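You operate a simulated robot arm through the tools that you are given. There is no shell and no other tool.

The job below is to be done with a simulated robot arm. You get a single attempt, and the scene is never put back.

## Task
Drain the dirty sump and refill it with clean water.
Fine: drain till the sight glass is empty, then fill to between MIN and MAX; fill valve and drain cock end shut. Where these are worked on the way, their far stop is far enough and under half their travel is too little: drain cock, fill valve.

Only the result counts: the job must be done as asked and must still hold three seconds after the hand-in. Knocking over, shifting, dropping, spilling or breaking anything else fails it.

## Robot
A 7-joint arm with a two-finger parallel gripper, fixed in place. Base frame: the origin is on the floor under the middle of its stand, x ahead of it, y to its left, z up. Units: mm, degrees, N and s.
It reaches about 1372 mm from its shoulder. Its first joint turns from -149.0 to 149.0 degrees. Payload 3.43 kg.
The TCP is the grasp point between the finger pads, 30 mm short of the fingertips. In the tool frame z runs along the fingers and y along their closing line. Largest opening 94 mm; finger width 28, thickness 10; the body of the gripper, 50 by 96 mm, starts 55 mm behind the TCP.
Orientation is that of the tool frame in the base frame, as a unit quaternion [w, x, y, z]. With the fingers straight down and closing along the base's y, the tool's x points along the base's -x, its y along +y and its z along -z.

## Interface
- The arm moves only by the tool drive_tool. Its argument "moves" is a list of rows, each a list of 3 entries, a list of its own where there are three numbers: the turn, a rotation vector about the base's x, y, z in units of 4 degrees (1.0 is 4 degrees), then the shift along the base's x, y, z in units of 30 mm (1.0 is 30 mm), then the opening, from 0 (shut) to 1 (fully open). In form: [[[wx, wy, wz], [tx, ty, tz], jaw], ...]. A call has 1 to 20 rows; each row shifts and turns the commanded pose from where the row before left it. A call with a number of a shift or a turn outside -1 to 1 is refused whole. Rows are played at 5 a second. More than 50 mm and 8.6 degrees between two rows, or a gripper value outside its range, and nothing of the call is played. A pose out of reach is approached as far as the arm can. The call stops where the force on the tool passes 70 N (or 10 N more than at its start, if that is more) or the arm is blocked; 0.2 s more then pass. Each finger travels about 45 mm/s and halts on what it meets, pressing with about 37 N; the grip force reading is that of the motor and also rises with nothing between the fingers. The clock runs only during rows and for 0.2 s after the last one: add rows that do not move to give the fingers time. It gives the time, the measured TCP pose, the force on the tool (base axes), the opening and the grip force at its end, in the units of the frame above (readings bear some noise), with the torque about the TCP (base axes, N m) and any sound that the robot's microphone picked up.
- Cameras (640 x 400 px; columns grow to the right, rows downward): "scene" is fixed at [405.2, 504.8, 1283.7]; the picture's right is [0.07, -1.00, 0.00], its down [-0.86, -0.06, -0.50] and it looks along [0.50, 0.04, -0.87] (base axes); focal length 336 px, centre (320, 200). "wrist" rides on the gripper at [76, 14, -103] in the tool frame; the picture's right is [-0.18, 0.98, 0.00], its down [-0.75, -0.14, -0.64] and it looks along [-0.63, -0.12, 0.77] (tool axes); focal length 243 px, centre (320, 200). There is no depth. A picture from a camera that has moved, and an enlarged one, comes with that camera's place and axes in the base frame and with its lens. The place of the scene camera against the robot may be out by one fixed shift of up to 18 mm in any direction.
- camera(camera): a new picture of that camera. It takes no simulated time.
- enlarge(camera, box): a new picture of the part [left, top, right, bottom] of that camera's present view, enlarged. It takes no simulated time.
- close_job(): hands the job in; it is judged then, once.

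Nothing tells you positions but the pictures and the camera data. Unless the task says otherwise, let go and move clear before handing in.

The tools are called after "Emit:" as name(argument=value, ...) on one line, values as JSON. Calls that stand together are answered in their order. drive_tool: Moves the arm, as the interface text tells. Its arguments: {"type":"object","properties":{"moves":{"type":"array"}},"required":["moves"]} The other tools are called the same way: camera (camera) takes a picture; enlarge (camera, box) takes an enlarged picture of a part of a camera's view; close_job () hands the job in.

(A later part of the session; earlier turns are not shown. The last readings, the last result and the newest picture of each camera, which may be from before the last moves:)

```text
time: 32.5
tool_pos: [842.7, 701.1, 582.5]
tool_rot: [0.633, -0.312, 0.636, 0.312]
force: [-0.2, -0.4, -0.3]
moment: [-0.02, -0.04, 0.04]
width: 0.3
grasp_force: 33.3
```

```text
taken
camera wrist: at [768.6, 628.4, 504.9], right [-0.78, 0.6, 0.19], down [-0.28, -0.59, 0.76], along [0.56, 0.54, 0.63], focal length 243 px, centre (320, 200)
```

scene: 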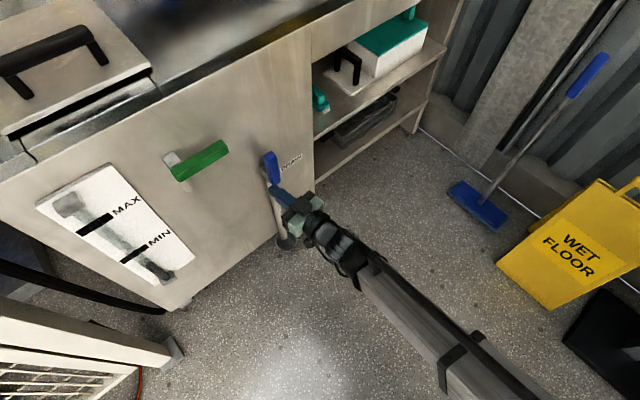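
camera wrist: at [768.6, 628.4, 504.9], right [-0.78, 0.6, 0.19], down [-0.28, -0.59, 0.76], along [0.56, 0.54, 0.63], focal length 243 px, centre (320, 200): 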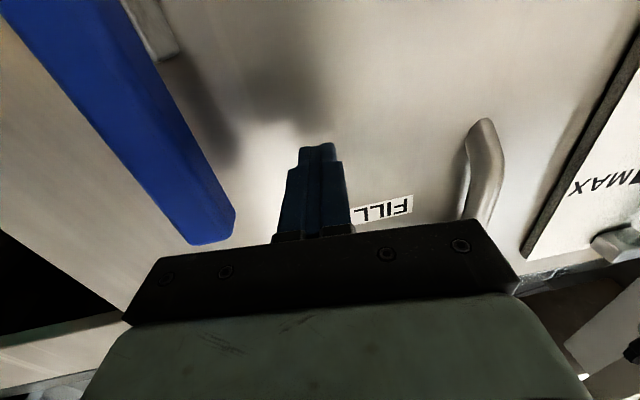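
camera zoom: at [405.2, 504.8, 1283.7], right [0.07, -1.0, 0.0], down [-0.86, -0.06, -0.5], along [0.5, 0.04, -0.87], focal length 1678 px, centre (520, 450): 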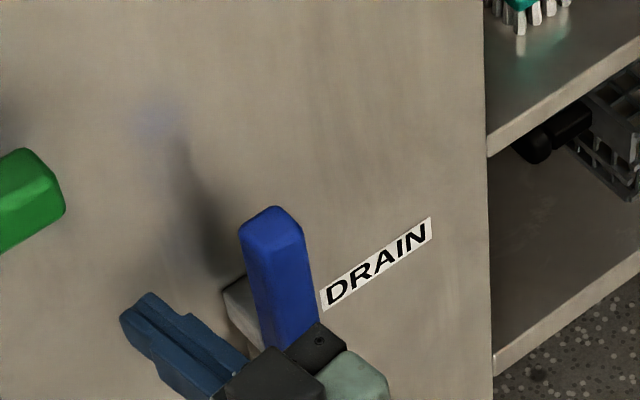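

The stick sits left of the lever with room to the panel. I'll push the lever right and down along its arc.

Emit:
drive_tool(moves=[[[0, 0, 0], [0.306, -0.306, -0.08], 0], [[0, 0, 0], [0.306, -0.306, -0.08], 0], [[0, 0, 0], [0.206, -0.206, 0.05], 0], [[0, 0, 0], [0.206, -0.206, 0.05], 0], [[0, 0, 0], [0.255, -0.255, 0.067], 0], [[0, 0, 0], [0.255, -0.255, 0.067], 0], [[0, 0, 0], [0.258, -0.258, -0.028], 0], [[0, 0, 0], [0.258, -0.258, -0.028], 0], [[0, 0, 0], [0.244, -0.244, -0.122], 0], [[0, 0, 0], [0.244, -0.244, -0.122], 0], [[0, 0, 0], [0.213, -0.213, -0.208], 0], [[0, 0, 0], [0.213, -0.213, -0.208], 0]])

Emit:
enlarge(camera="scene", box=[220, 110, 340, 190])

Emit:
camera(camera="wrist")

```text
time: 35.1
tool_pos: [933.0, 612.9, 562.4]
tool_rot: [0.634, -0.312, 0.636, 0.311]
force: [-0.7, 0.2, -0.8]
moment: [0.03, 0.0, 0.02]
width: 0.1
grasp_force: 33.0
```

```text
5.00 times, centred on (280, 150) of scene
camera zoom: at [405.2, 504.8, 1283.7], right [0.07, -1.0, 0.0], down [-0.86, -0.06, -0.5], along [0.5, 0.04, -0.87], focal length 1678 px, centre (520, 450)
```

zoom: 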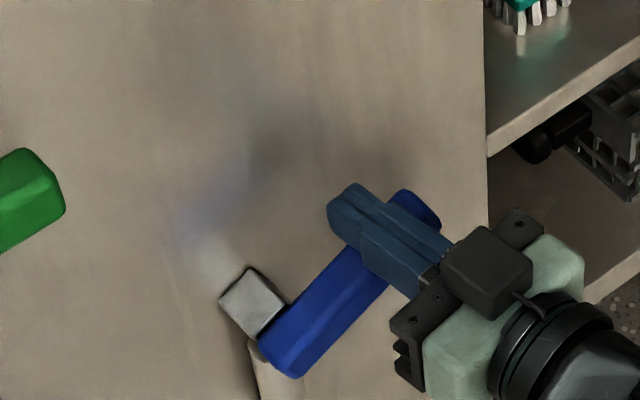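

```text
taken
camera wrist: at [859.3, 539.8, 485.3], right [-0.78, 0.6, 0.19], down [-0.28, -0.59, 0.76], along [0.56, 0.54, 0.63], focal length 243 px, centre (320, 200)
```

wrist: 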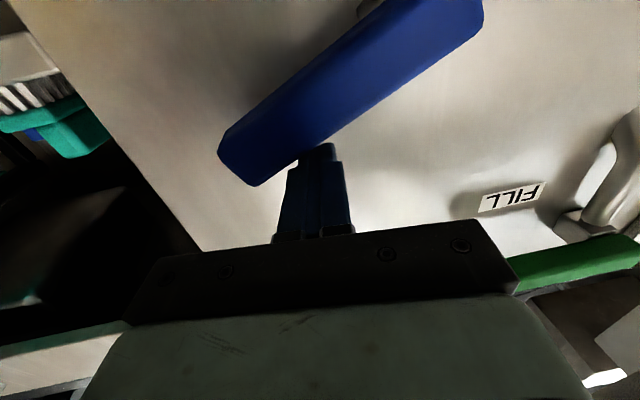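

The lever is about 25° from shut. I'll finish the arc and press it firmly onto its closed stop.

Emit:
drive_tool(moves=[[[0, 0, 0], [0.169, -0.169, -0.278], 0], [[0, 0, 0], [0.169, -0.169, -0.278], 0], [[0, 0, 0], [0.111, -0.111, -0.33], 0], [[0, 0, 0], [0.111, -0.111, -0.33], 0], [[0, 0, 0], [0, 0, -0.15], 0], [[0, 0, 0], [0, 0, -0.15], 0], [[0, 0, 0], [0, 0, 0], 0]])

Emit:
enlarge(camera="scene", box=[220, 110, 340, 190])

```text
time: 36.8
tool_pos: [946.9, 597.8, 528.9]
tool_rot: [0.639, -0.311, 0.627, 0.32]
force: [-4.9, -4.8, 22.0]
moment: [0.02, 0.21, 0.06]
width: 0.0
grasp_force: 33.2
stopped in row 7: the force on the tool passed its limit at 70 N (the readings are from after the stop); the commanded pose is now the measured one
```

```text
5.00 times, centred on (280, 150) of scene
camera zoom: at [405.2, 504.8, 1283.7], right [0.07, -1.0, 0.0], down [-0.86, -0.06, -0.5], along [0.5, 0.04, -0.87], focal length 1678 px, centre (520, 450)
```

zoom: 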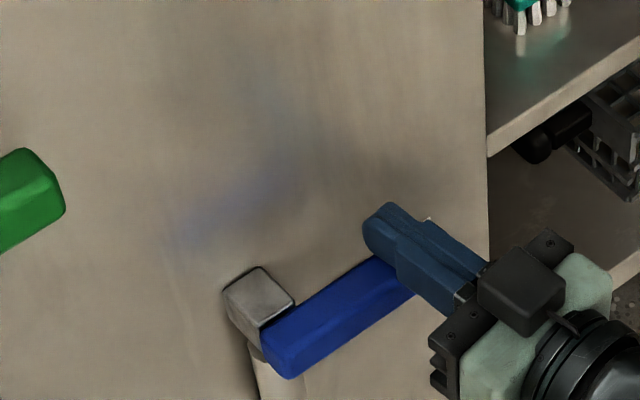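

The drain lever is back on its closed stop. I'll lift off, back away from the panel, and verify.

Emit:
drive_tool(moves=[[[0, 0, 0], [0, 0, 0.7], 0], [[0, 0, 0], [-0.7, -0.7, 0.3], 0], [[0, 0, 0], [-0.8, -0.8, 0], 0], [[0, 0, 0], [-0.8, -0.8, 0], 0], [[0, 0, 0], [-0.3, -0.3, 0], 0], [[0, 0, 0], [0, 0, 0], 0]])

Emit:
camera(camera="scene")

Emit:
enlarge(camera="scene", box=[240, 140, 320, 190])

Emit:
enlarge(camera="scene", box=[30, 160, 200, 300])

```text
time: 38.2
tool_pos: [869.8, 520.9, 552.8]
tool_rot: [0.637, -0.311, 0.629, 0.318]
force: [-0.9, 1.1, 0.2]
moment: [-0.01, -0.04, -0.03]
width: 0.0
grasp_force: 33.1
```

```text
taken
```

scene: 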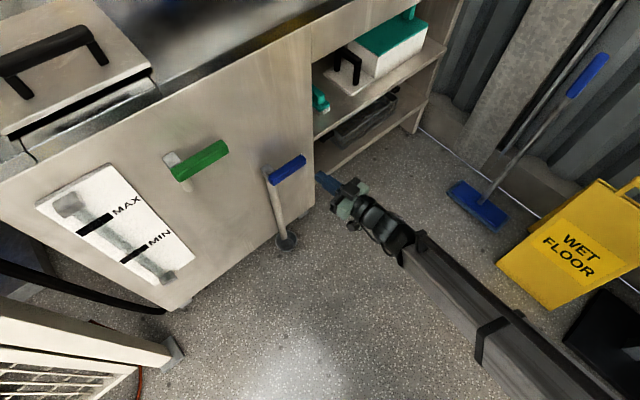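

```text
8.00 times, centred on (280, 165) of scene
camera zoom: at [405.2, 504.8, 1283.7], right [0.07, -1.0, 0.0], down [-0.86, -0.06, -0.5], along [0.5, 0.04, -0.87], focal length 2684 px, centre (640, 480)
```

zoom: 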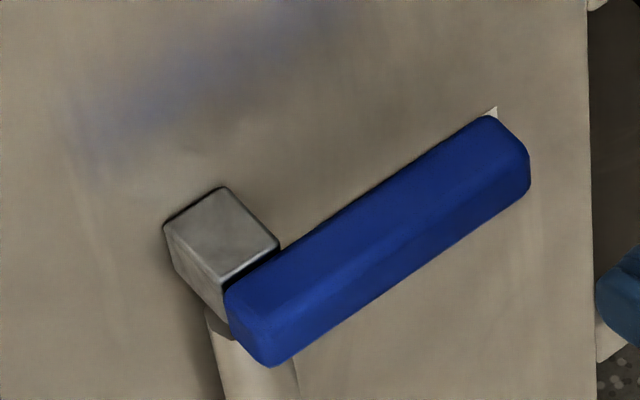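

```text
2.86 times, centred on (115, 230) of scene
camera zoom: at [405.2, 504.8, 1283.7], right [0.07, -1.0, 0.0], down [-0.86, -0.06, -0.5], along [0.5, 0.04, -0.87], focal length 959 px, centre (906, 114)
```

zoom: 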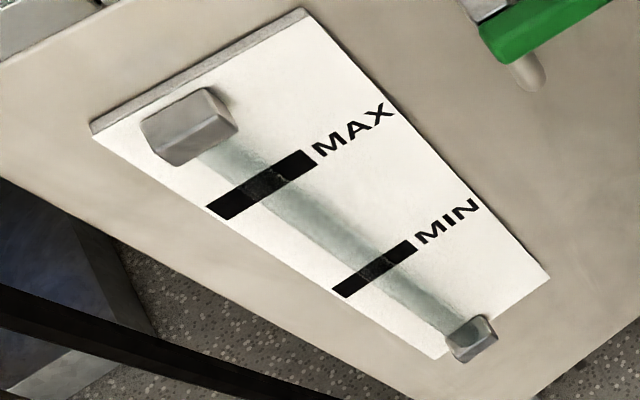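

The drain lever is exactly where it started, shut, and the glass is empty. Now I'll move left and up to below the green lever, adding a bit more left yaw to stay within reach.

Emit:
drive_tool(moves=[[[0, 0, 0.25], [-0.6, 0.6, 0.49], 0], [[0, 0, 0.25], [-0.6, 0.6, 0.49], 0], [[0, 0, 0.25], [-0.6, 0.6, 0.49], 0], [[0, 0, 0.25], [-0.6, 0.6, 0.49], 0], [[0, 0, 0.25], [-0.6, 0.6, 0.49], 0], [[0, 0, 0.25], [-0.6, 0.6, 0.49], 0], [[0, 0, 0.25], [-0.6, 0.6, 0.49], 0], [[0, 0, 0.25], [-0.6, 0.6, 0.49], 0], [[0, 0, 0], [0, 0, 0], 0]])

Emit:
camera(camera="scene")

Emit:
camera(camera="wrist")

```text
time: 40.2
tool_pos: [727.9, 664.5, 672.1]
tool_rot: [0.614, -0.354, 0.606, 0.362]
force: [0.1, 0.0, -0.4]
moment: [0.0, 0.0, 0.01]
width: 0.0
grasp_force: 33.2
```

```text
taken
```

scene: 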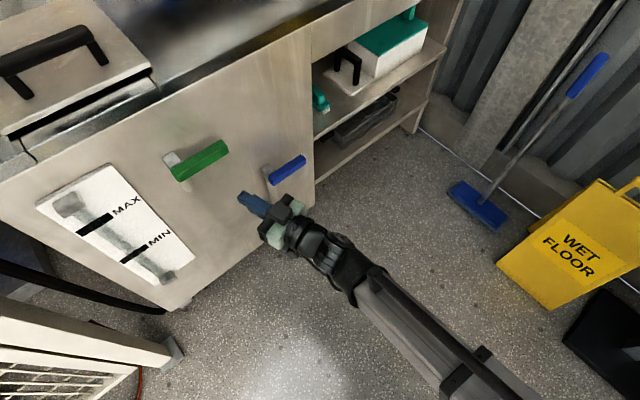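

```text
taken
camera wrist: at [665.9, 582.5, 594.3], right [-0.86, 0.48, 0.19], down [-0.19, -0.64, 0.74], along [0.47, 0.6, 0.64], focal length 243 px, centre (320, 200)
```

wrist: 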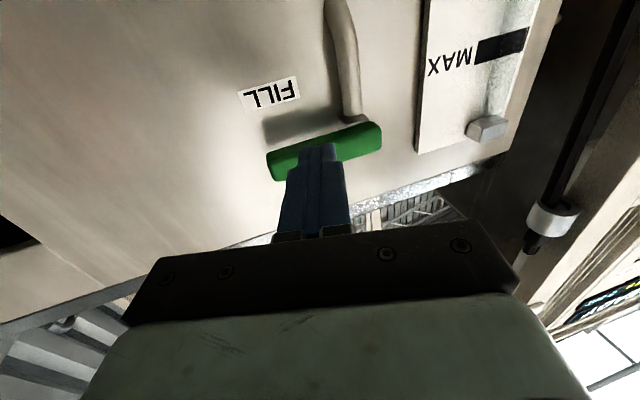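

The green lever triangulates again to z≈720 with its pivot at the left end. Before opening it, I'll check in free air that I can reach the pose needed to push it shut again, left of where the upright lever will be.

Emit:
drive_tool(moves=[[[0, 0, 0.333], [-0.51, 0.51, 0.71], 0], [[0, 0, 0.333], [-0.51, 0.51, 0.71], 0], [[0, 0, 0.333], [-0.51, 0.51, 0.71], 0], [[0, 0, 0.333], [-0.51, 0.51, 0.71], 0], [[0, 0, 0.333], [-0.51, 0.51, 0.71], 0], [[0, 0, 0.333], [-0.51, 0.51, 0.71], 0], [[0, 0, 0], [0, 0, 0], 0]])

Emit:
camera(camera="scene")

Emit:
camera(camera="wrist")

```text
time: 41.8
tool_pos: [634.6, 755.3, 797.7]
tool_rot: [0.587, -0.396, 0.58, 0.404]
force: [0.3, 0.3, 0.1]
moment: [-0.02, -0.01, -0.01]
width: 0.0
grasp_force: 32.8
```

```text
taken
```

scene: 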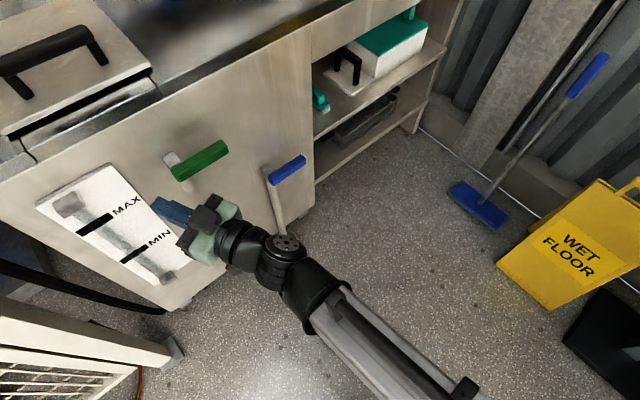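

```text
taken
camera wrist: at [584.9, 666.4, 719.7], right [-0.92, 0.35, 0.19], down [-0.1, -0.66, 0.74], along [0.38, 0.66, 0.64], focal length 243 px, centre (320, 200)
```

wrist: 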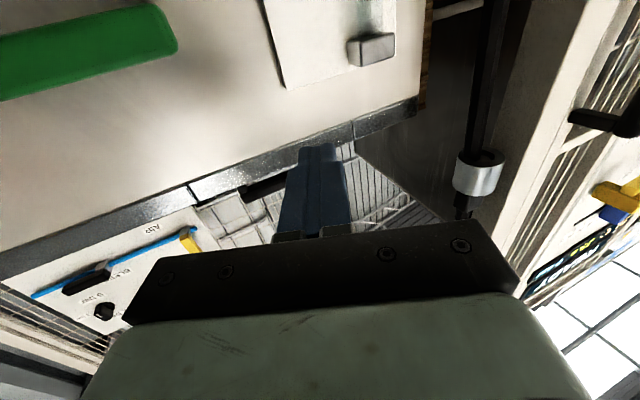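

Reached without any limit warning. I'll test the last part of the advance here too, since the space beside the hub is free.

Emit:
drive_tool(moves=[[[0, 0, 0], [0.7, 0.7, 0], 0], [[0, 0, 0], [0.7, 0.7, 0], 0], [[0, 0, 0], [0.7, 0.7, 0], 0], [[0, 0, 0], [0.4, 0.4, 0], 0], [[0, 0, 0], [0, 0, 0], 0]])

Emit:
camera(camera="scene")

Emit:
camera(camera="wrist")

```text
time: 43.0
tool_pos: [709.1, 832.5, 799.4]
tool_rot: [0.586, -0.397, 0.579, 0.404]
force: [0.2, -0.5, 1.0]
moment: [-0.01, 0.01, -0.01]
width: 0.0
grasp_force: 33.3
```

```text
taken
```

scene: 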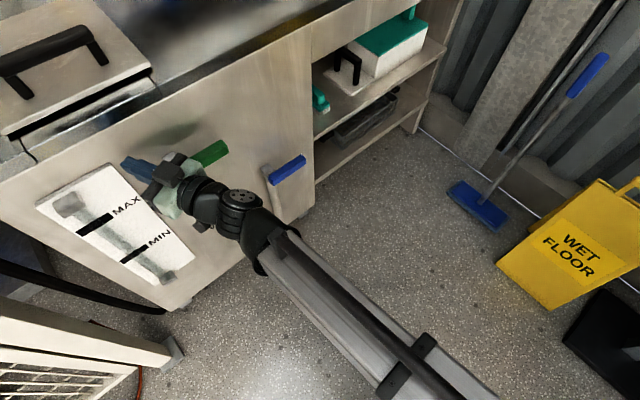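

```text
taken
camera wrist: at [659.3, 742.7, 720.7], right [-0.92, 0.35, 0.19], down [-0.1, -0.66, 0.74], along [0.38, 0.66, 0.64], focal length 243 px, centre (320, 200)
```

wrist: 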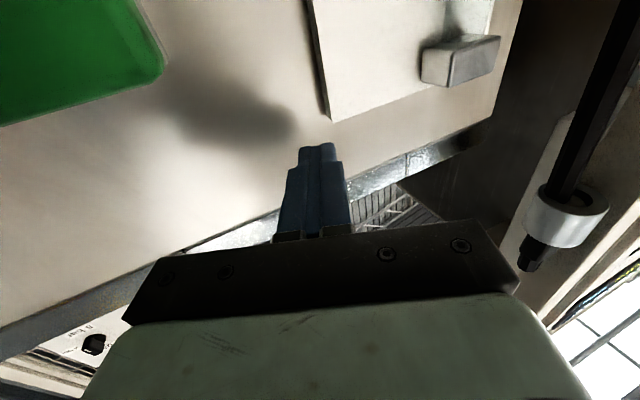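

The closing pose is reachable and the sight glass stays in view from there. I'll go back out and return to below the green lever, keeping this orientation throughout.

Emit:
drive_tool(moves=[[[0, 0, 0], [-0.75, -0.75, 0], 0], [[0, 0, 0], [-0.75, -0.75, 0], 0], [[0, 0, 0], [-0.75, -0.75, 0], 0], [[0, 0, 0], [0.641, -0.641, -0.84], 0], [[0, 0, 0], [0.641, -0.641, -0.84], 0], [[0, 0, 0], [0.641, -0.641, -0.84], 0], [[0, 0, 0], [0.641, -0.641, -0.84], 0], [[0, 0, 0], [0.641, -0.641, -0.84], 0], [[0, 0, 0], [0, 0, 0], 0]])

Emit:
camera(camera="wrist")

Emit:
camera(camera="scene")

```text
time: 45.0
tool_pos: [737.6, 666.8, 673.2]
tool_rot: [0.587, -0.396, 0.579, 0.404]
force: [0.0, -0.4, -0.4]
moment: [0.01, 0.03, 0.01]
width: 0.0
grasp_force: 33.5
```

```text
taken
camera wrist: at [688.6, 577.5, 595.1], right [-0.92, 0.35, 0.19], down [-0.1, -0.66, 0.74], along [0.38, 0.66, 0.64], focal length 243 px, centre (320, 200)
```

wrist: 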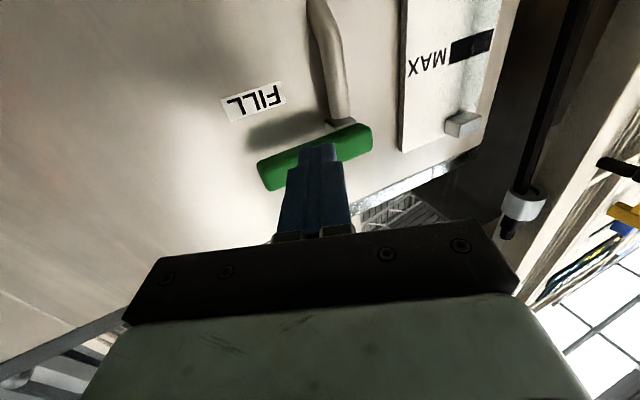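

```text
taken
```

scene: 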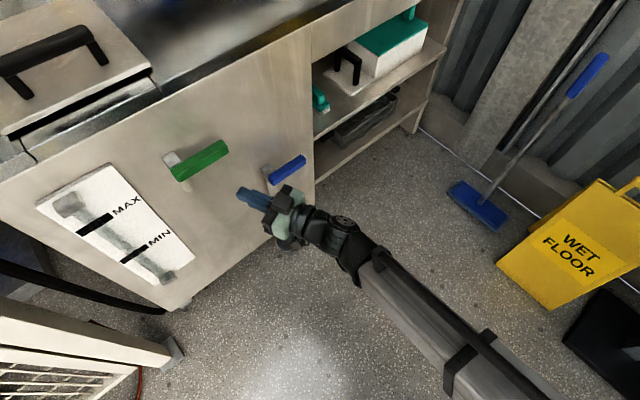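

I'm aligned below the green lever. I'll advance under it and press up in small steps to check its direction.

Emit:
drive_tool(moves=[[[0, 0, 0], [0.6, 0.6, 0], 0], [[0, 0, 0], [0.6, 0.6, 0], 0], [[0, 0, 0], [0.6, 0.6, 0], 0], [[0, 0, 0], [0.56, 0.56, 0], 0], [[0, 0, 0], [0, 0, 0.25], 0], [[0, 0, 0], [0, 0, 0.25], 0], [[0, 0, 0], [0, 0, 0.25], 0], [[0, 0, 0], [0, 0, 0.15], 0]])

Emit:
enlarge(camera="scene", box=[140, 110, 280, 200])

Emit:
camera(camera="wrist")

```text
time: 46.8
tool_pos: [807.7, 738.0, 700.4]
tool_rot: [0.587, -0.396, 0.579, 0.404]
force: [0.2, -3.4, -2.9]
moment: [0.04, -0.03, 0.03]
width: 0.0
grasp_force: 33.1
```

```text
4.44 times, centred on (210, 155) of scene
camera zoom: at [405.2, 504.8, 1283.7], right [0.07, -1.0, 0.0], down [-0.86, -0.06, -0.5], along [0.5, 0.04, -0.87], focal length 1491 px, centre (809, 400)
```

zoom: 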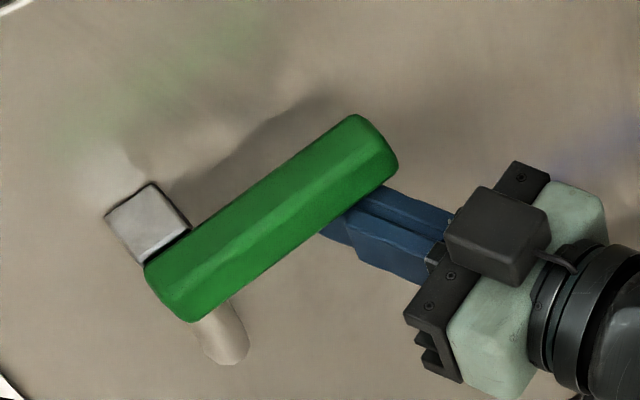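

```text
taken
camera wrist: at [759.2, 648.2, 622.7], right [-0.92, 0.35, 0.19], down [-0.1, -0.66, 0.74], along [0.39, 0.66, 0.64], focal length 243 px, centre (320, 200)
```

wrist: 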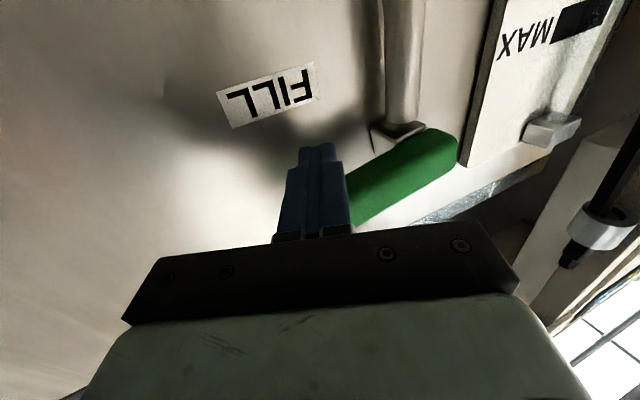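

The green lever also opens upward with a light push. I'll sweep it up to nearly its far stop and check the glass right after.

Emit:
drive_tool(moves=[[[0, 0, 0], [0.041, -0.041, 0.233], 0], [[0, 0, 0], [0.041, -0.041, 0.233], 0], [[0, 0, 0], [-0.015, 0.015, 0.358], 0], [[0, 0, 0], [-0.015, 0.015, 0.358], 0], [[0, 0, 0], [-0.079, 0.079, 0.342], 0], [[0, 0, 0], [-0.079, 0.079, 0.342], 0], [[0, 0, 0], [-0.14, 0.14, 0.298], 0], [[0, 0, 0], [-0.14, 0.14, 0.298], 0], [[0, 0, 0], [-0.19, 0.19, 0.238], 0], [[0, 0, 0], [-0.19, 0.19, 0.238], 0], [[0, 0, 0], [-0.149, 0.149, 0.117], 0], [[0, 0, 0], [-0.149, 0.149, 0.117], 0]])

Emit:
camera(camera="scene")

Emit:
enlarge(camera="scene", box=[30, 160, 200, 300])

Emit:
enlarge(camera="scene", box=[120, 90, 260, 200])

```text
time: 49.4
tool_pos: [776.7, 770.6, 793.5]
tool_rot: [0.587, -0.396, 0.579, 0.404]
force: [0.6, 0.1, -0.6]
moment: [-0.02, 0.02, -0.04]
width: 0.1
grasp_force: 33.3
```

```text
taken
```

scene: 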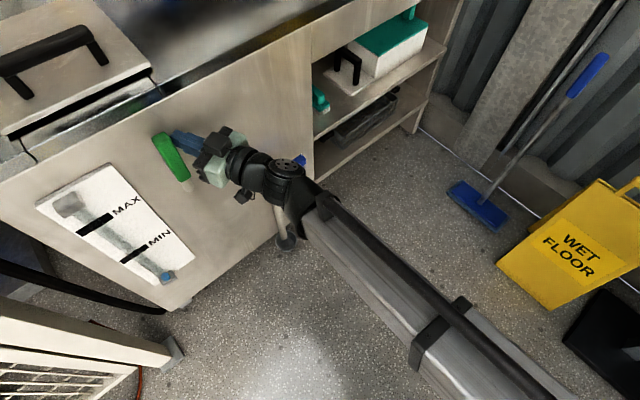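

```text
2.86 times, centred on (115, 230) of scene
camera zoom: at [405.2, 504.8, 1283.7], right [0.07, -1.0, 0.0], down [-0.86, -0.06, -0.5], along [0.5, 0.04, -0.87], focal length 959 px, centre (906, 114)
```

zoom: 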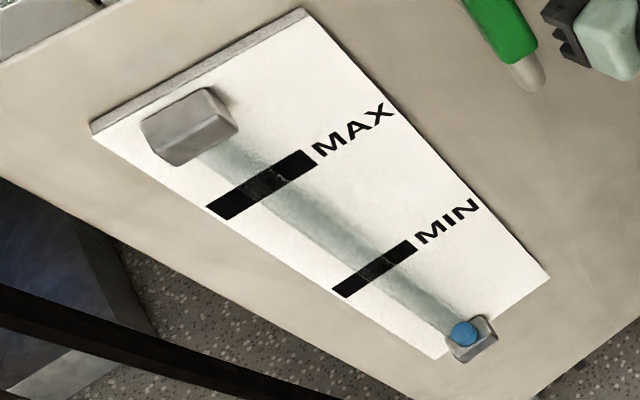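

```text
3.64 times, centred on (190, 145) of scene
camera zoom: at [405.2, 504.8, 1283.7], right [0.07, -1.0, 0.0], down [-0.86, -0.06, -0.5], along [0.5, 0.04, -0.87], focal length 1220 px, centre (793, 400)
```

zoom: 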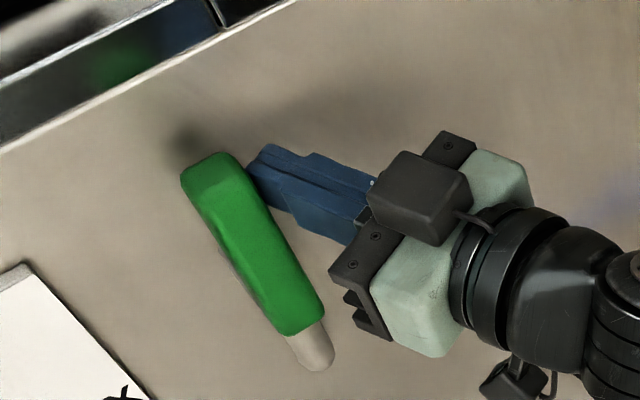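

Clean water is coming up in the glass and the lever is practically upright. I'll quickly move the stick around to the lever's left side while it fills.

Emit:
drive_tool(moves=[[[0, 0, 0], [0.12, -0.12, 0], 0], [[0, 0, 0], [-0.8, -0.8, 0], 0], [[0, 0, 0], [-0.8, -0.8, 0], 0], [[0, 0, 0], [-0.5, -0.5, 0.1], 0], [[0, 0, 0], [-0.75, 0.75, 0.1], 0], [[0, 0, 0], [-0.75, 0.75, 0], 0], [[0, 0, 0], [-0.7, 0.7, 0], 0]])

Emit:
camera(camera="scene")

Emit:
enlarge(camera="scene", box=[30, 160, 200, 300])

Emit:
camera(camera="wrist")

```text
time: 51.0
tool_pos: [650.6, 768.9, 801.6]
tool_rot: [0.588, -0.395, 0.58, 0.403]
force: [-0.2, 0.5, 0.2]
moment: [0.03, -0.01, 0.0]
width: 0.0
grasp_force: 33.0
```

```text
taken
```

scene: 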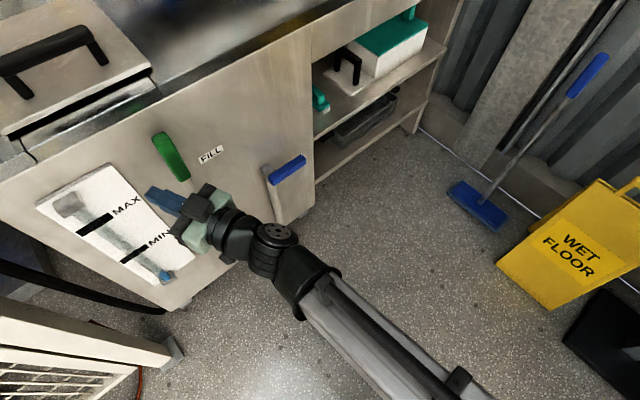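

```text
2.86 times, centred on (115, 230) of scene
camera zoom: at [405.2, 504.8, 1283.7], right [0.07, -1.0, 0.0], down [-0.86, -0.06, -0.5], along [0.5, 0.04, -0.87], focal length 959 px, centre (906, 114)
```

zoom: 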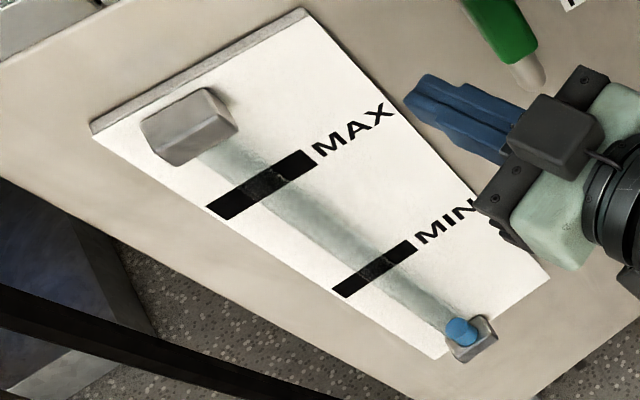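

```text
taken
camera wrist: at [601.9, 680.2, 723.1], right [-0.92, 0.35, 0.19], down [-0.1, -0.66, 0.74], along [0.38, 0.66, 0.64], focal length 243 px, centre (320, 200)
```

wrist: 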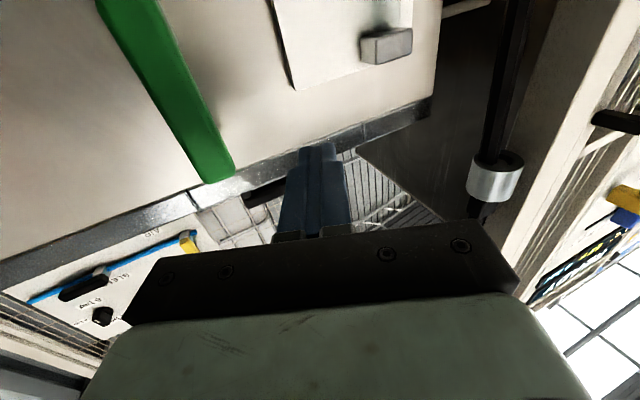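

Filling is slow and steady, so there is plenty of time. I'll advance the stick to its ready position left of the upright lever, then wait.

Emit:
drive_tool(moves=[[[0, 0, 0], [0.52, 0.52, 0], 0], [[0, 0, 0], [0.52, 0.52, 0], 0], [[0, 0, 0], [0.52, 0.52, 0], 0], [[0, 0, 0], [0.52, 0.52, 0], 0], [[0, 0, 0], [0, 0, 0], 0], [[0, 0, 0], [0, 0, 0], 0], [[0, 0, 0], [0, 0, 0], 0], [[0, 0, 0], [0, 0, 0], 0], [[0, 0, 0], [0, 0, 0], 0], [[0, 0, 0], [0, 0, 0], 0], [[0, 0, 0], [0, 0, 0], 0], [[0, 0, 0], [0, 0, 0], 0]])

Emit:
enlarge(camera="scene", box=[30, 160, 200, 300])

Emit:
camera(camera="wrist")

Emit:
enlarge(camera="scene", box=[100, 90, 260, 200])

```text
time: 53.6
tool_pos: [712.6, 830.9, 802.0]
tool_rot: [0.587, -0.396, 0.58, 0.404]
force: [-0.2, 0.4, 1.0]
moment: [-0.03, 0.0, -0.01]
width: 0.2
grasp_force: 33.3
```

```text
2.86 times, centred on (115, 230) of scene
camera zoom: at [405.2, 504.8, 1283.7], right [0.07, -1.0, 0.0], down [-0.86, -0.06, -0.5], along [0.5, 0.04, -0.87], focal length 959 px, centre (906, 114)
```

zoom: 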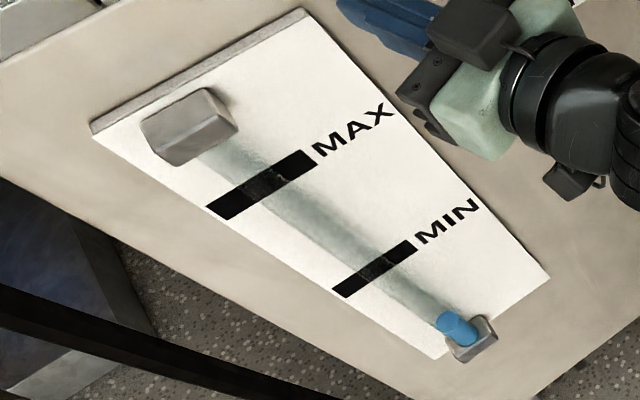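

```text
taken
camera wrist: at [664.1, 741.7, 723.7], right [-0.92, 0.35, 0.19], down [-0.1, -0.66, 0.74], along [0.39, 0.66, 0.64], focal length 243 px, centre (320, 200)
```

wrist: 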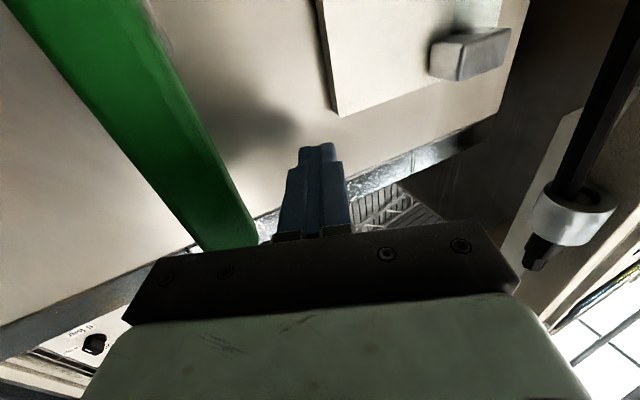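

```text
3.64 times, centred on (180, 145) of scene
camera zoom: at [405.2, 504.8, 1283.7], right [0.07, -1.0, 0.0], down [-0.86, -0.06, -0.5], along [0.5, 0.04, -0.87], focal length 1220 px, centre (829, 400)
```

zoom: 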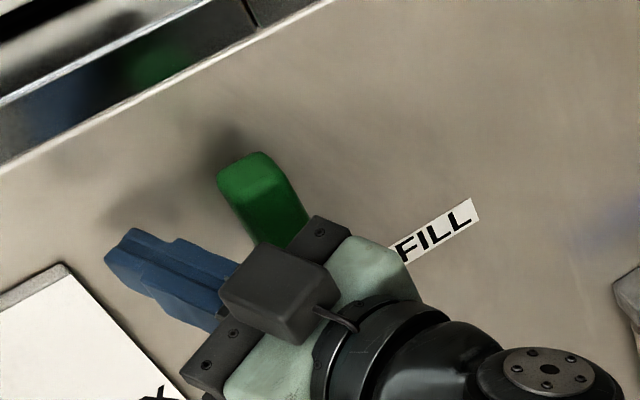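

The stick is ready left of the lever and the level is rising at about 3 px/s. I'll keep waiting in steps and check the glass.

Emit:
drive_tool(moves=[[[0, 0, 0], [0, 0, 0], 0], [[0, 0, 0], [0, 0, 0], 0], [[0, 0, 0], [0, 0, 0], 0], [[0, 0, 0], [0, 0, 0], 0], [[0, 0, 0], [0, 0, 0], 0], [[0, 0, 0], [0, 0, 0], 0], [[0, 0, 0], [0, 0, 0], 0], [[0, 0, 0], [0, 0, 0], 0], [[0, 0, 0], [0, 0, 0], 0], [[0, 0, 0], [0, 0, 0], 0], [[0, 0, 0], [0, 0, 0], 0], [[0, 0, 0], [0, 0, 0], 0], [[0, 0, 0], [0, 0, 0], 0], [[0, 0, 0], [0, 0, 0], 0], [[0, 0, 0], [0, 0, 0], 0], [[0, 0, 0], [0, 0, 0], 0], [[0, 0, 0], [0, 0, 0], 0], [[0, 0, 0], [0, 0, 0], 0], [[0, 0, 0], [0, 0, 0], 0], [[0, 0, 0], [0, 0, 0], 0]])

Emit:
enlarge(camera="scene", box=[30, 160, 200, 300])

```text
time: 57.8
tool_pos: [713.3, 830.8, 801.3]
tool_rot: [0.587, -0.396, 0.579, 0.404]
force: [-0.8, -1.3, 1.1]
moment: [0.0, 0.02, 0.02]
width: 0.0
grasp_force: 33.0
```

```text
2.86 times, centred on (115, 230) of scene
camera zoom: at [405.2, 504.8, 1283.7], right [0.07, -1.0, 0.0], down [-0.86, -0.06, -0.5], along [0.5, 0.04, -0.87], focal length 959 px, centre (906, 114)
```

zoom: 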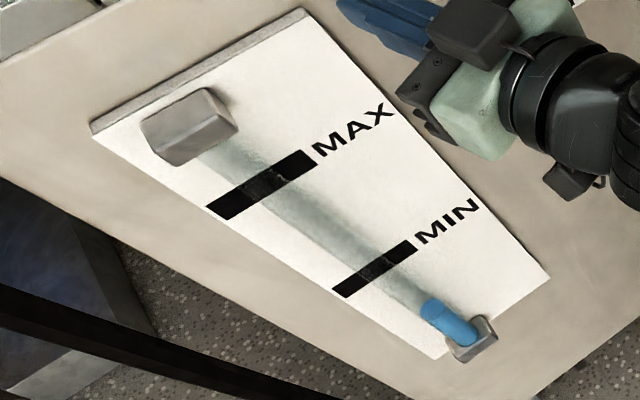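

The level is about a third of the way to MIN. I'll wait two more rounds.

Emit:
drive_tool(moves=[[[0, 0, 0], [0, 0, 0], 0], [[0, 0, 0], [0, 0, 0], 0], [[0, 0, 0], [0, 0, 0], 0], [[0, 0, 0], [0, 0, 0], 0], [[0, 0, 0], [0, 0, 0], 0], [[0, 0, 0], [0, 0, 0], 0], [[0, 0, 0], [0, 0, 0], 0], [[0, 0, 0], [0, 0, 0], 0], [[0, 0, 0], [0, 0, 0], 0], [[0, 0, 0], [0, 0, 0], 0], [[0, 0, 0], [0, 0, 0], 0], [[0, 0, 0], [0, 0, 0], 0], [[0, 0, 0], [0, 0, 0], 0], [[0, 0, 0], [0, 0, 0], 0], [[0, 0, 0], [0, 0, 0], 0], [[0, 0, 0], [0, 0, 0], 0], [[0, 0, 0], [0, 0, 0], 0], [[0, 0, 0], [0, 0, 0], 0], [[0, 0, 0], [0, 0, 0], 0], [[0, 0, 0], [0, 0, 0], 0]])

Emit:
enlarge(camera="scene", box=[30, 160, 200, 300])

```text
time: 62.0
tool_pos: [713.4, 830.5, 801.5]
tool_rot: [0.587, -0.396, 0.579, 0.404]
force: [-0.4, -0.4, -0.1]
moment: [-0.03, -0.01, 0.0]
width: 0.0
grasp_force: 32.9
```

```text
2.86 times, centred on (115, 230) of scene
camera zoom: at [405.2, 504.8, 1283.7], right [0.07, -1.0, 0.0], down [-0.86, -0.06, -0.5], along [0.5, 0.04, -0.87], focal length 959 px, centre (906, 114)
```

zoom: 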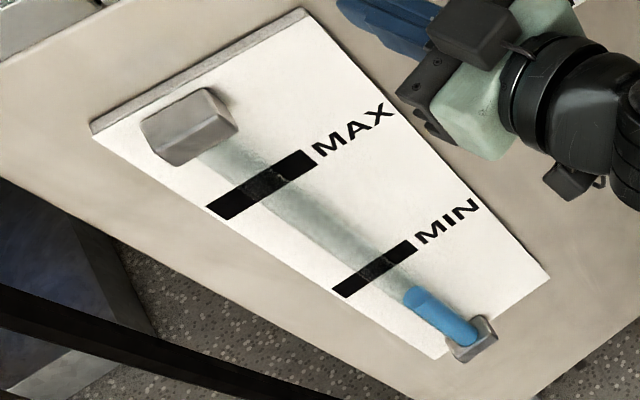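

The level is rising steadily and still below MIN. I'll keep waiting.

Emit:
drive_tool(moves=[[[0, 0, 0], [0, 0, 0], 0], [[0, 0, 0], [0, 0, 0], 0], [[0, 0, 0], [0, 0, 0], 0], [[0, 0, 0], [0, 0, 0], 0], [[0, 0, 0], [0, 0, 0], 0], [[0, 0, 0], [0, 0, 0], 0], [[0, 0, 0], [0, 0, 0], 0], [[0, 0, 0], [0, 0, 0], 0], [[0, 0, 0], [0, 0, 0], 0], [[0, 0, 0], [0, 0, 0], 0], [[0, 0, 0], [0, 0, 0], 0], [[0, 0, 0], [0, 0, 0], 0], [[0, 0, 0], [0, 0, 0], 0], [[0, 0, 0], [0, 0, 0], 0], [[0, 0, 0], [0, 0, 0], 0], [[0, 0, 0], [0, 0, 0], 0], [[0, 0, 0], [0, 0, 0], 0], [[0, 0, 0], [0, 0, 0], 0], [[0, 0, 0], [0, 0, 0], 0], [[0, 0, 0], [0, 0, 0], 0]])

Emit:
enlarge(camera="scene", box=[30, 160, 200, 300])

```text
time: 66.2
tool_pos: [712.8, 830.1, 801.7]
tool_rot: [0.587, -0.396, 0.58, 0.404]
force: [-1.0, 0.0, 0.4]
moment: [0.01, 0.0, -0.03]
width: 0.2
grasp_force: 33.2
```

```text
2.86 times, centred on (115, 230) of scene
camera zoom: at [405.2, 504.8, 1283.7], right [0.07, -1.0, 0.0], down [-0.86, -0.06, -0.5], along [0.5, 0.04, -0.87], focal length 959 px, centre (906, 114)
```

zoom: 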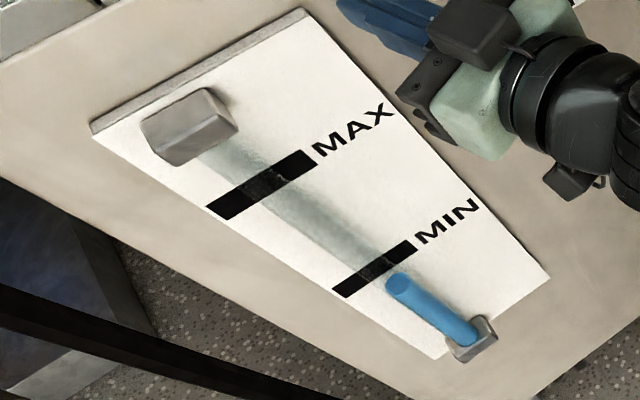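

Correcting for the tube standing off the plate, the true level is about at MIN now, rising around 7.6 mm/s, and mid-range is about 90 mm higher. I'll wait about eight more seconds and re-check.

Emit:
drive_tool(moves=[[[0, 0, 0], [0, 0, 0], 0], [[0, 0, 0], [0, 0, 0], 0], [[0, 0, 0], [0, 0, 0], 0], [[0, 0, 0], [0, 0, 0], 0], [[0, 0, 0], [0, 0, 0], 0], [[0, 0, 0], [0, 0, 0], 0], [[0, 0, 0], [0, 0, 0], 0], [[0, 0, 0], [0, 0, 0], 0], [[0, 0, 0], [0, 0, 0], 0], [[0, 0, 0], [0, 0, 0], 0], [[0, 0, 0], [0, 0, 0], 0], [[0, 0, 0], [0, 0, 0], 0], [[0, 0, 0], [0, 0, 0], 0], [[0, 0, 0], [0, 0, 0], 0], [[0, 0, 0], [0, 0, 0], 0], [[0, 0, 0], [0, 0, 0], 0], [[0, 0, 0], [0, 0, 0], 0], [[0, 0, 0], [0, 0, 0], 0], [[0, 0, 0], [0, 0, 0], 0], [[0, 0, 0], [0, 0, 0], 0]])

Emit:
enlarge(camera="scene", box=[30, 160, 200, 300])

```text
time: 70.4
tool_pos: [713.6, 830.9, 802.8]
tool_rot: [0.587, -0.395, 0.58, 0.403]
force: [-0.2, 0.0, -0.6]
moment: [-0.01, -0.01, -0.01]
width: 0.3
grasp_force: 32.6
```

```text
2.86 times, centred on (115, 230) of scene
camera zoom: at [405.2, 504.8, 1283.7], right [0.07, -1.0, 0.0], down [-0.86, -0.06, -0.5], along [0.5, 0.04, -0.87], focal length 959 px, centre (906, 114)
```

zoom: 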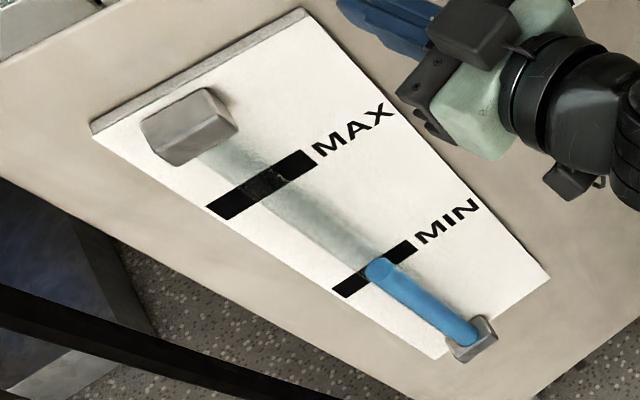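

The level is now visually on MIN, truly a bit above it. I'll wait one more round, then close.

Emit:
drive_tool(moves=[[[0, 0, 0], [0, 0, 0], 0], [[0, 0, 0], [0, 0, 0], 0], [[0, 0, 0], [0, 0, 0], 0], [[0, 0, 0], [0, 0, 0], 0], [[0, 0, 0], [0, 0, 0], 0], [[0, 0, 0], [0, 0, 0], 0], [[0, 0, 0], [0, 0, 0], 0], [[0, 0, 0], [0, 0, 0], 0], [[0, 0, 0], [0, 0, 0], 0], [[0, 0, 0], [0, 0, 0], 0], [[0, 0, 0], [0, 0, 0], 0], [[0, 0, 0], [0, 0, 0], 0], [[0, 0, 0], [0, 0, 0], 0], [[0, 0, 0], [0, 0, 0], 0], [[0, 0, 0], [0, 0, 0], 0], [[0, 0, 0], [0, 0, 0], 0], [[0, 0, 0], [0, 0, 0], 0], [[0, 0, 0], [0, 0, 0], 0], [[0, 0, 0], [0, 0, 0], 0], [[0, 0, 0], [0, 0, 0], 0]])

Emit:
enlarge(camera="scene", box=[30, 160, 200, 300])

```text
time: 74.6
tool_pos: [713.5, 830.7, 802.5]
tool_rot: [0.587, -0.396, 0.579, 0.404]
force: [0.0, 0.3, 0.0]
moment: [0.01, 0.03, 0.02]
width: 0.0
grasp_force: 33.0
```

```text
2.86 times, centred on (115, 230) of scene
camera zoom: at [405.2, 504.8, 1283.7], right [0.07, -1.0, 0.0], down [-0.86, -0.06, -0.5], along [0.5, 0.04, -0.87], focal length 959 px, centre (906, 114)
```

zoom: 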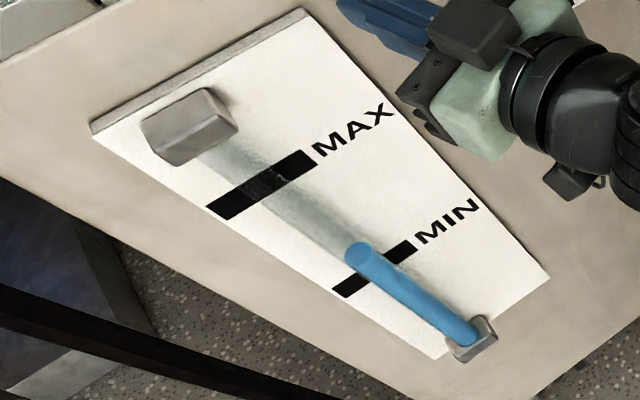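

The true level is about 40% of the way from MIN to MAX. I'll wait about 1.2 s more, then sweep the green lever right and down to shut.

Emit:
drive_tool(moves=[[[0, 0, 0], [0, 0, 0], 0], [[0, 0, 0], [0, 0, 0], 0], [[0, 0, 0], [0, 0, 0], 0], [[0, 0, 0], [0, 0, 0], 0], [[0, 0, 0], [0, 0, 0], 0], [[0, 0, 0], [0, 0, 0], 0], [[0, 0, 0], [0.311, -0.311, -0.047], 0], [[0, 0, 0], [0.311, -0.311, -0.047], 0], [[0, 0, 0], [0.255, -0.255, 0.072], 0], [[0, 0, 0], [0.255, -0.255, 0.072], 0], [[0, 0, 0], [0.259, -0.259, -0.025], 0], [[0, 0, 0], [0.259, -0.259, -0.025], 0], [[0, 0, 0], [0.246, -0.246, -0.118], 0], [[0, 0, 0], [0.246, -0.246, -0.118], 0], [[0, 0, 0], [0.216, -0.216, -0.205], 0], [[0, 0, 0], [0.216, -0.216, -0.205], 0], [[0, 0, 0], [0.171, -0.171, -0.277], 0], [[0, 0, 0], [0.171, -0.171, -0.277], 0], [[0, 0, 0], [0.114, -0.114, -0.33], 0], [[0, 0, 0], [0.114, -0.114, -0.33], 0]])

Emit:
camera(camera="scene")

Emit:
enlarge(camera="scene", box=[140, 110, 280, 200])

Emit:
enlarge(camera="scene", box=[30, 160, 200, 300])

```text
time: 78.8
tool_pos: [806.3, 739.9, 748.0]
tool_rot: [0.588, -0.396, 0.578, 0.405]
force: [-0.2, 7.7, 15.1]
moment: [-0.01, -0.05, -0.01]
width: 0.0
grasp_force: 33.9
```

```text
taken
```

scene: 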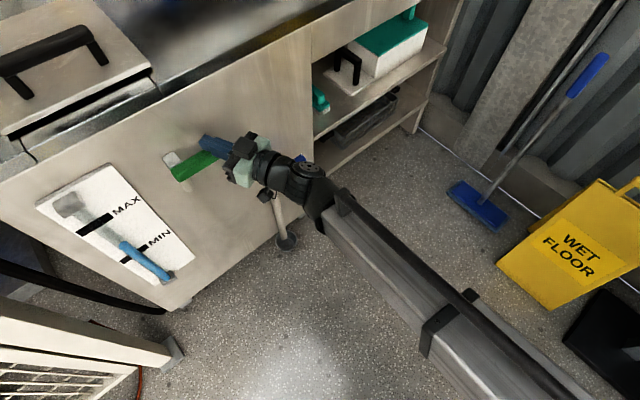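

```text
4.44 times, centred on (210, 155) of scene
camera zoom: at [405.2, 504.8, 1283.7], right [0.07, -1.0, 0.0], down [-0.86, -0.06, -0.5], along [0.5, 0.04, -0.87], focal length 1491 px, centre (809, 400)
```

zoom: 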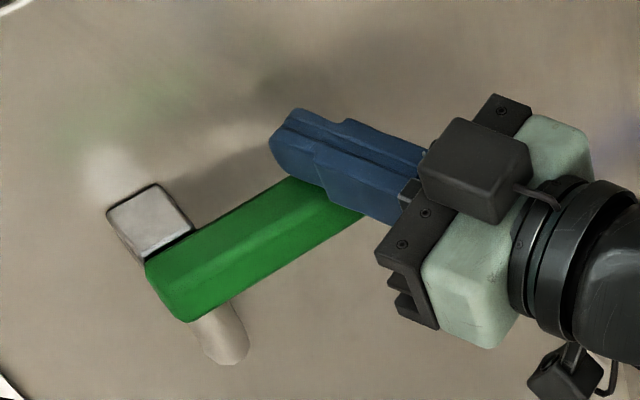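

```text
2.86 times, centred on (115, 230) of scene
camera zoom: at [405.2, 504.8, 1283.7], right [0.07, -1.0, 0.0], down [-0.86, -0.06, -0.5], along [0.5, 0.04, -0.87], focal length 959 px, centre (906, 114)
```

zoom: 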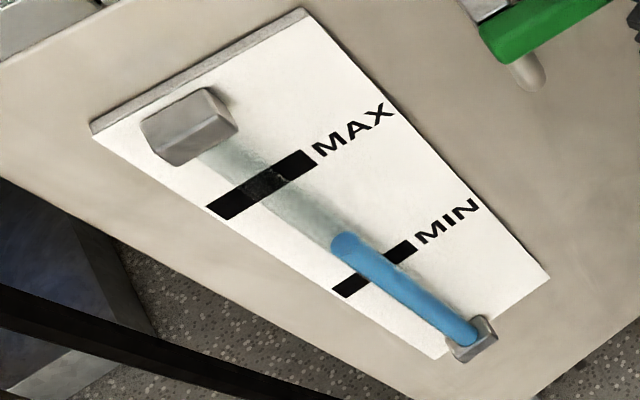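

The lever is down on contact and the level sits about midway between MIN and MAX. I'll press firmly to seat the closed stop.

Emit:
drive_tool(moves=[[[0, 0, 0], [0, 0, -0.12], 0], [[0, 0, 0], [0, 0, -0.12], 0], [[0, 0, 0], [0, 0, -0.1], 0]])

Emit:
enlarge(camera="scene", box=[140, 110, 280, 200])

```text
time: 79.5
tool_pos: [807.1, 738.0, 749.0]
tool_rot: [0.59, -0.393, 0.574, 0.411]
force: [-3.8, -3.6, 22.4]
moment: [-0.31, -0.09, -0.05]
width: 0.0
grasp_force: 33.3
stopped in row 3: the force on the tool passed its limit at 73 N (the readings are from after the stop); the commanded pose is now the measured one
```

```text
4.44 times, centred on (210, 155) of scene
camera zoom: at [405.2, 504.8, 1283.7], right [0.07, -1.0, 0.0], down [-0.86, -0.06, -0.5], along [0.5, 0.04, -0.87], focal length 1491 px, centre (809, 400)
```

zoom: 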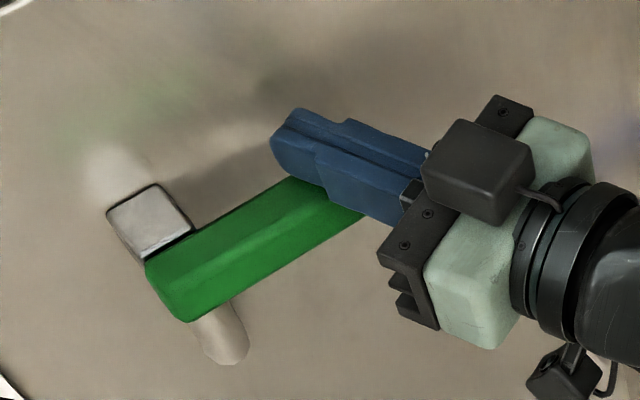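

The fill lever is firmly on its closed stop (73 N). I'll lift off, back well away from the panel, and check both levers and the level.

Emit:
drive_tool(moves=[[[0, 0, 0], [0, 0, 0.7], 0], [[0, 0, 0], [-0.5, -0.5, 0.3], 0], [[0, 0, 0], [-0.8, -0.8, 0], 0], [[0, 0, 0], [-0.8, -0.8, 0], 0], [[0, 0, 0], [-0.8, -0.8, 0], 0], [[0, 0, 0], [-0.8, -0.8, 0], 0], [[0, 0, 0], [0, 0, 0], 0], [[0, 0, 0], [0, 0, 0], 0], [[0, 0, 0], [0, 0, 0], 0], [[0, 0, 0], [0, 0, 0], 0]])

Emit:
camera(camera="scene")

Emit:
enlarge(camera="scene", box=[150, 130, 240, 200])

Emit:
enlarge(camera="scene", box=[30, 160, 200, 300])

Emit:
camera(camera="wrist")

```text
time: 81.8
tool_pos: [695.7, 627.1, 774.0]
tool_rot: [0.589, -0.393, 0.575, 0.41]
force: [0.4, -0.1, -0.1]
moment: [-0.02, 0.0, 0.04]
width: 0.0
grasp_force: 32.9
```

```text
taken
```

scene: 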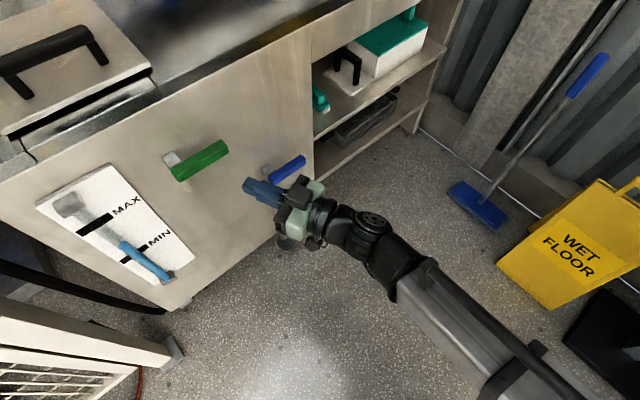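

```text
5.71 times, centred on (195, 165) of scene
camera zoom: at [405.2, 504.8, 1283.7], right [0.07, -1.0, 0.0], down [-0.86, -0.06, -0.5], along [0.5, 0.04, -0.87], focal length 1917 px, centre (1034, 400)
```

zoom: 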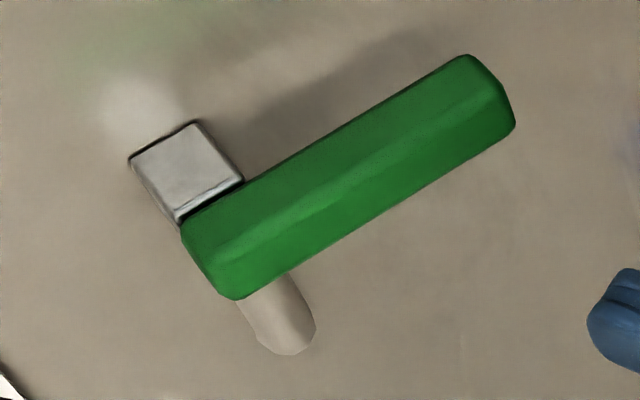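

```text
2.86 times, centred on (115, 230) of scene
camera zoom: at [405.2, 504.8, 1283.7], right [0.07, -1.0, 0.0], down [-0.86, -0.06, -0.5], along [0.5, 0.04, -0.87], focal length 959 px, centre (906, 114)
```

zoom: 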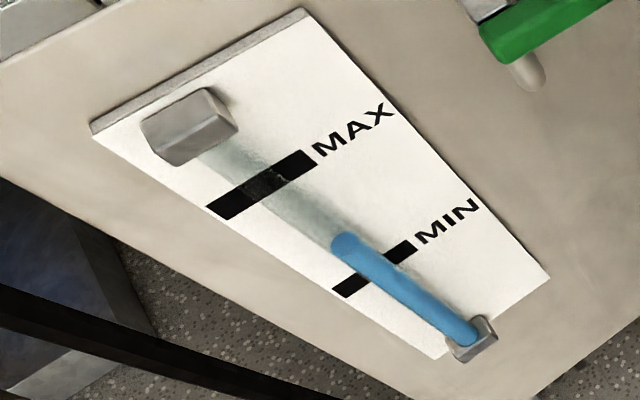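

```text
taken
camera wrist: at [647.2, 537.6, 695.6], right [-0.92, 0.35, 0.19], down [-0.1, -0.67, 0.73], along [0.38, 0.66, 0.65], focal length 243 px, centre (320, 200)
```

wrist: 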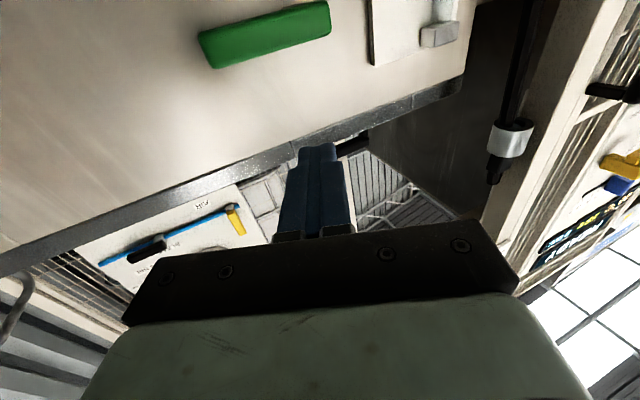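

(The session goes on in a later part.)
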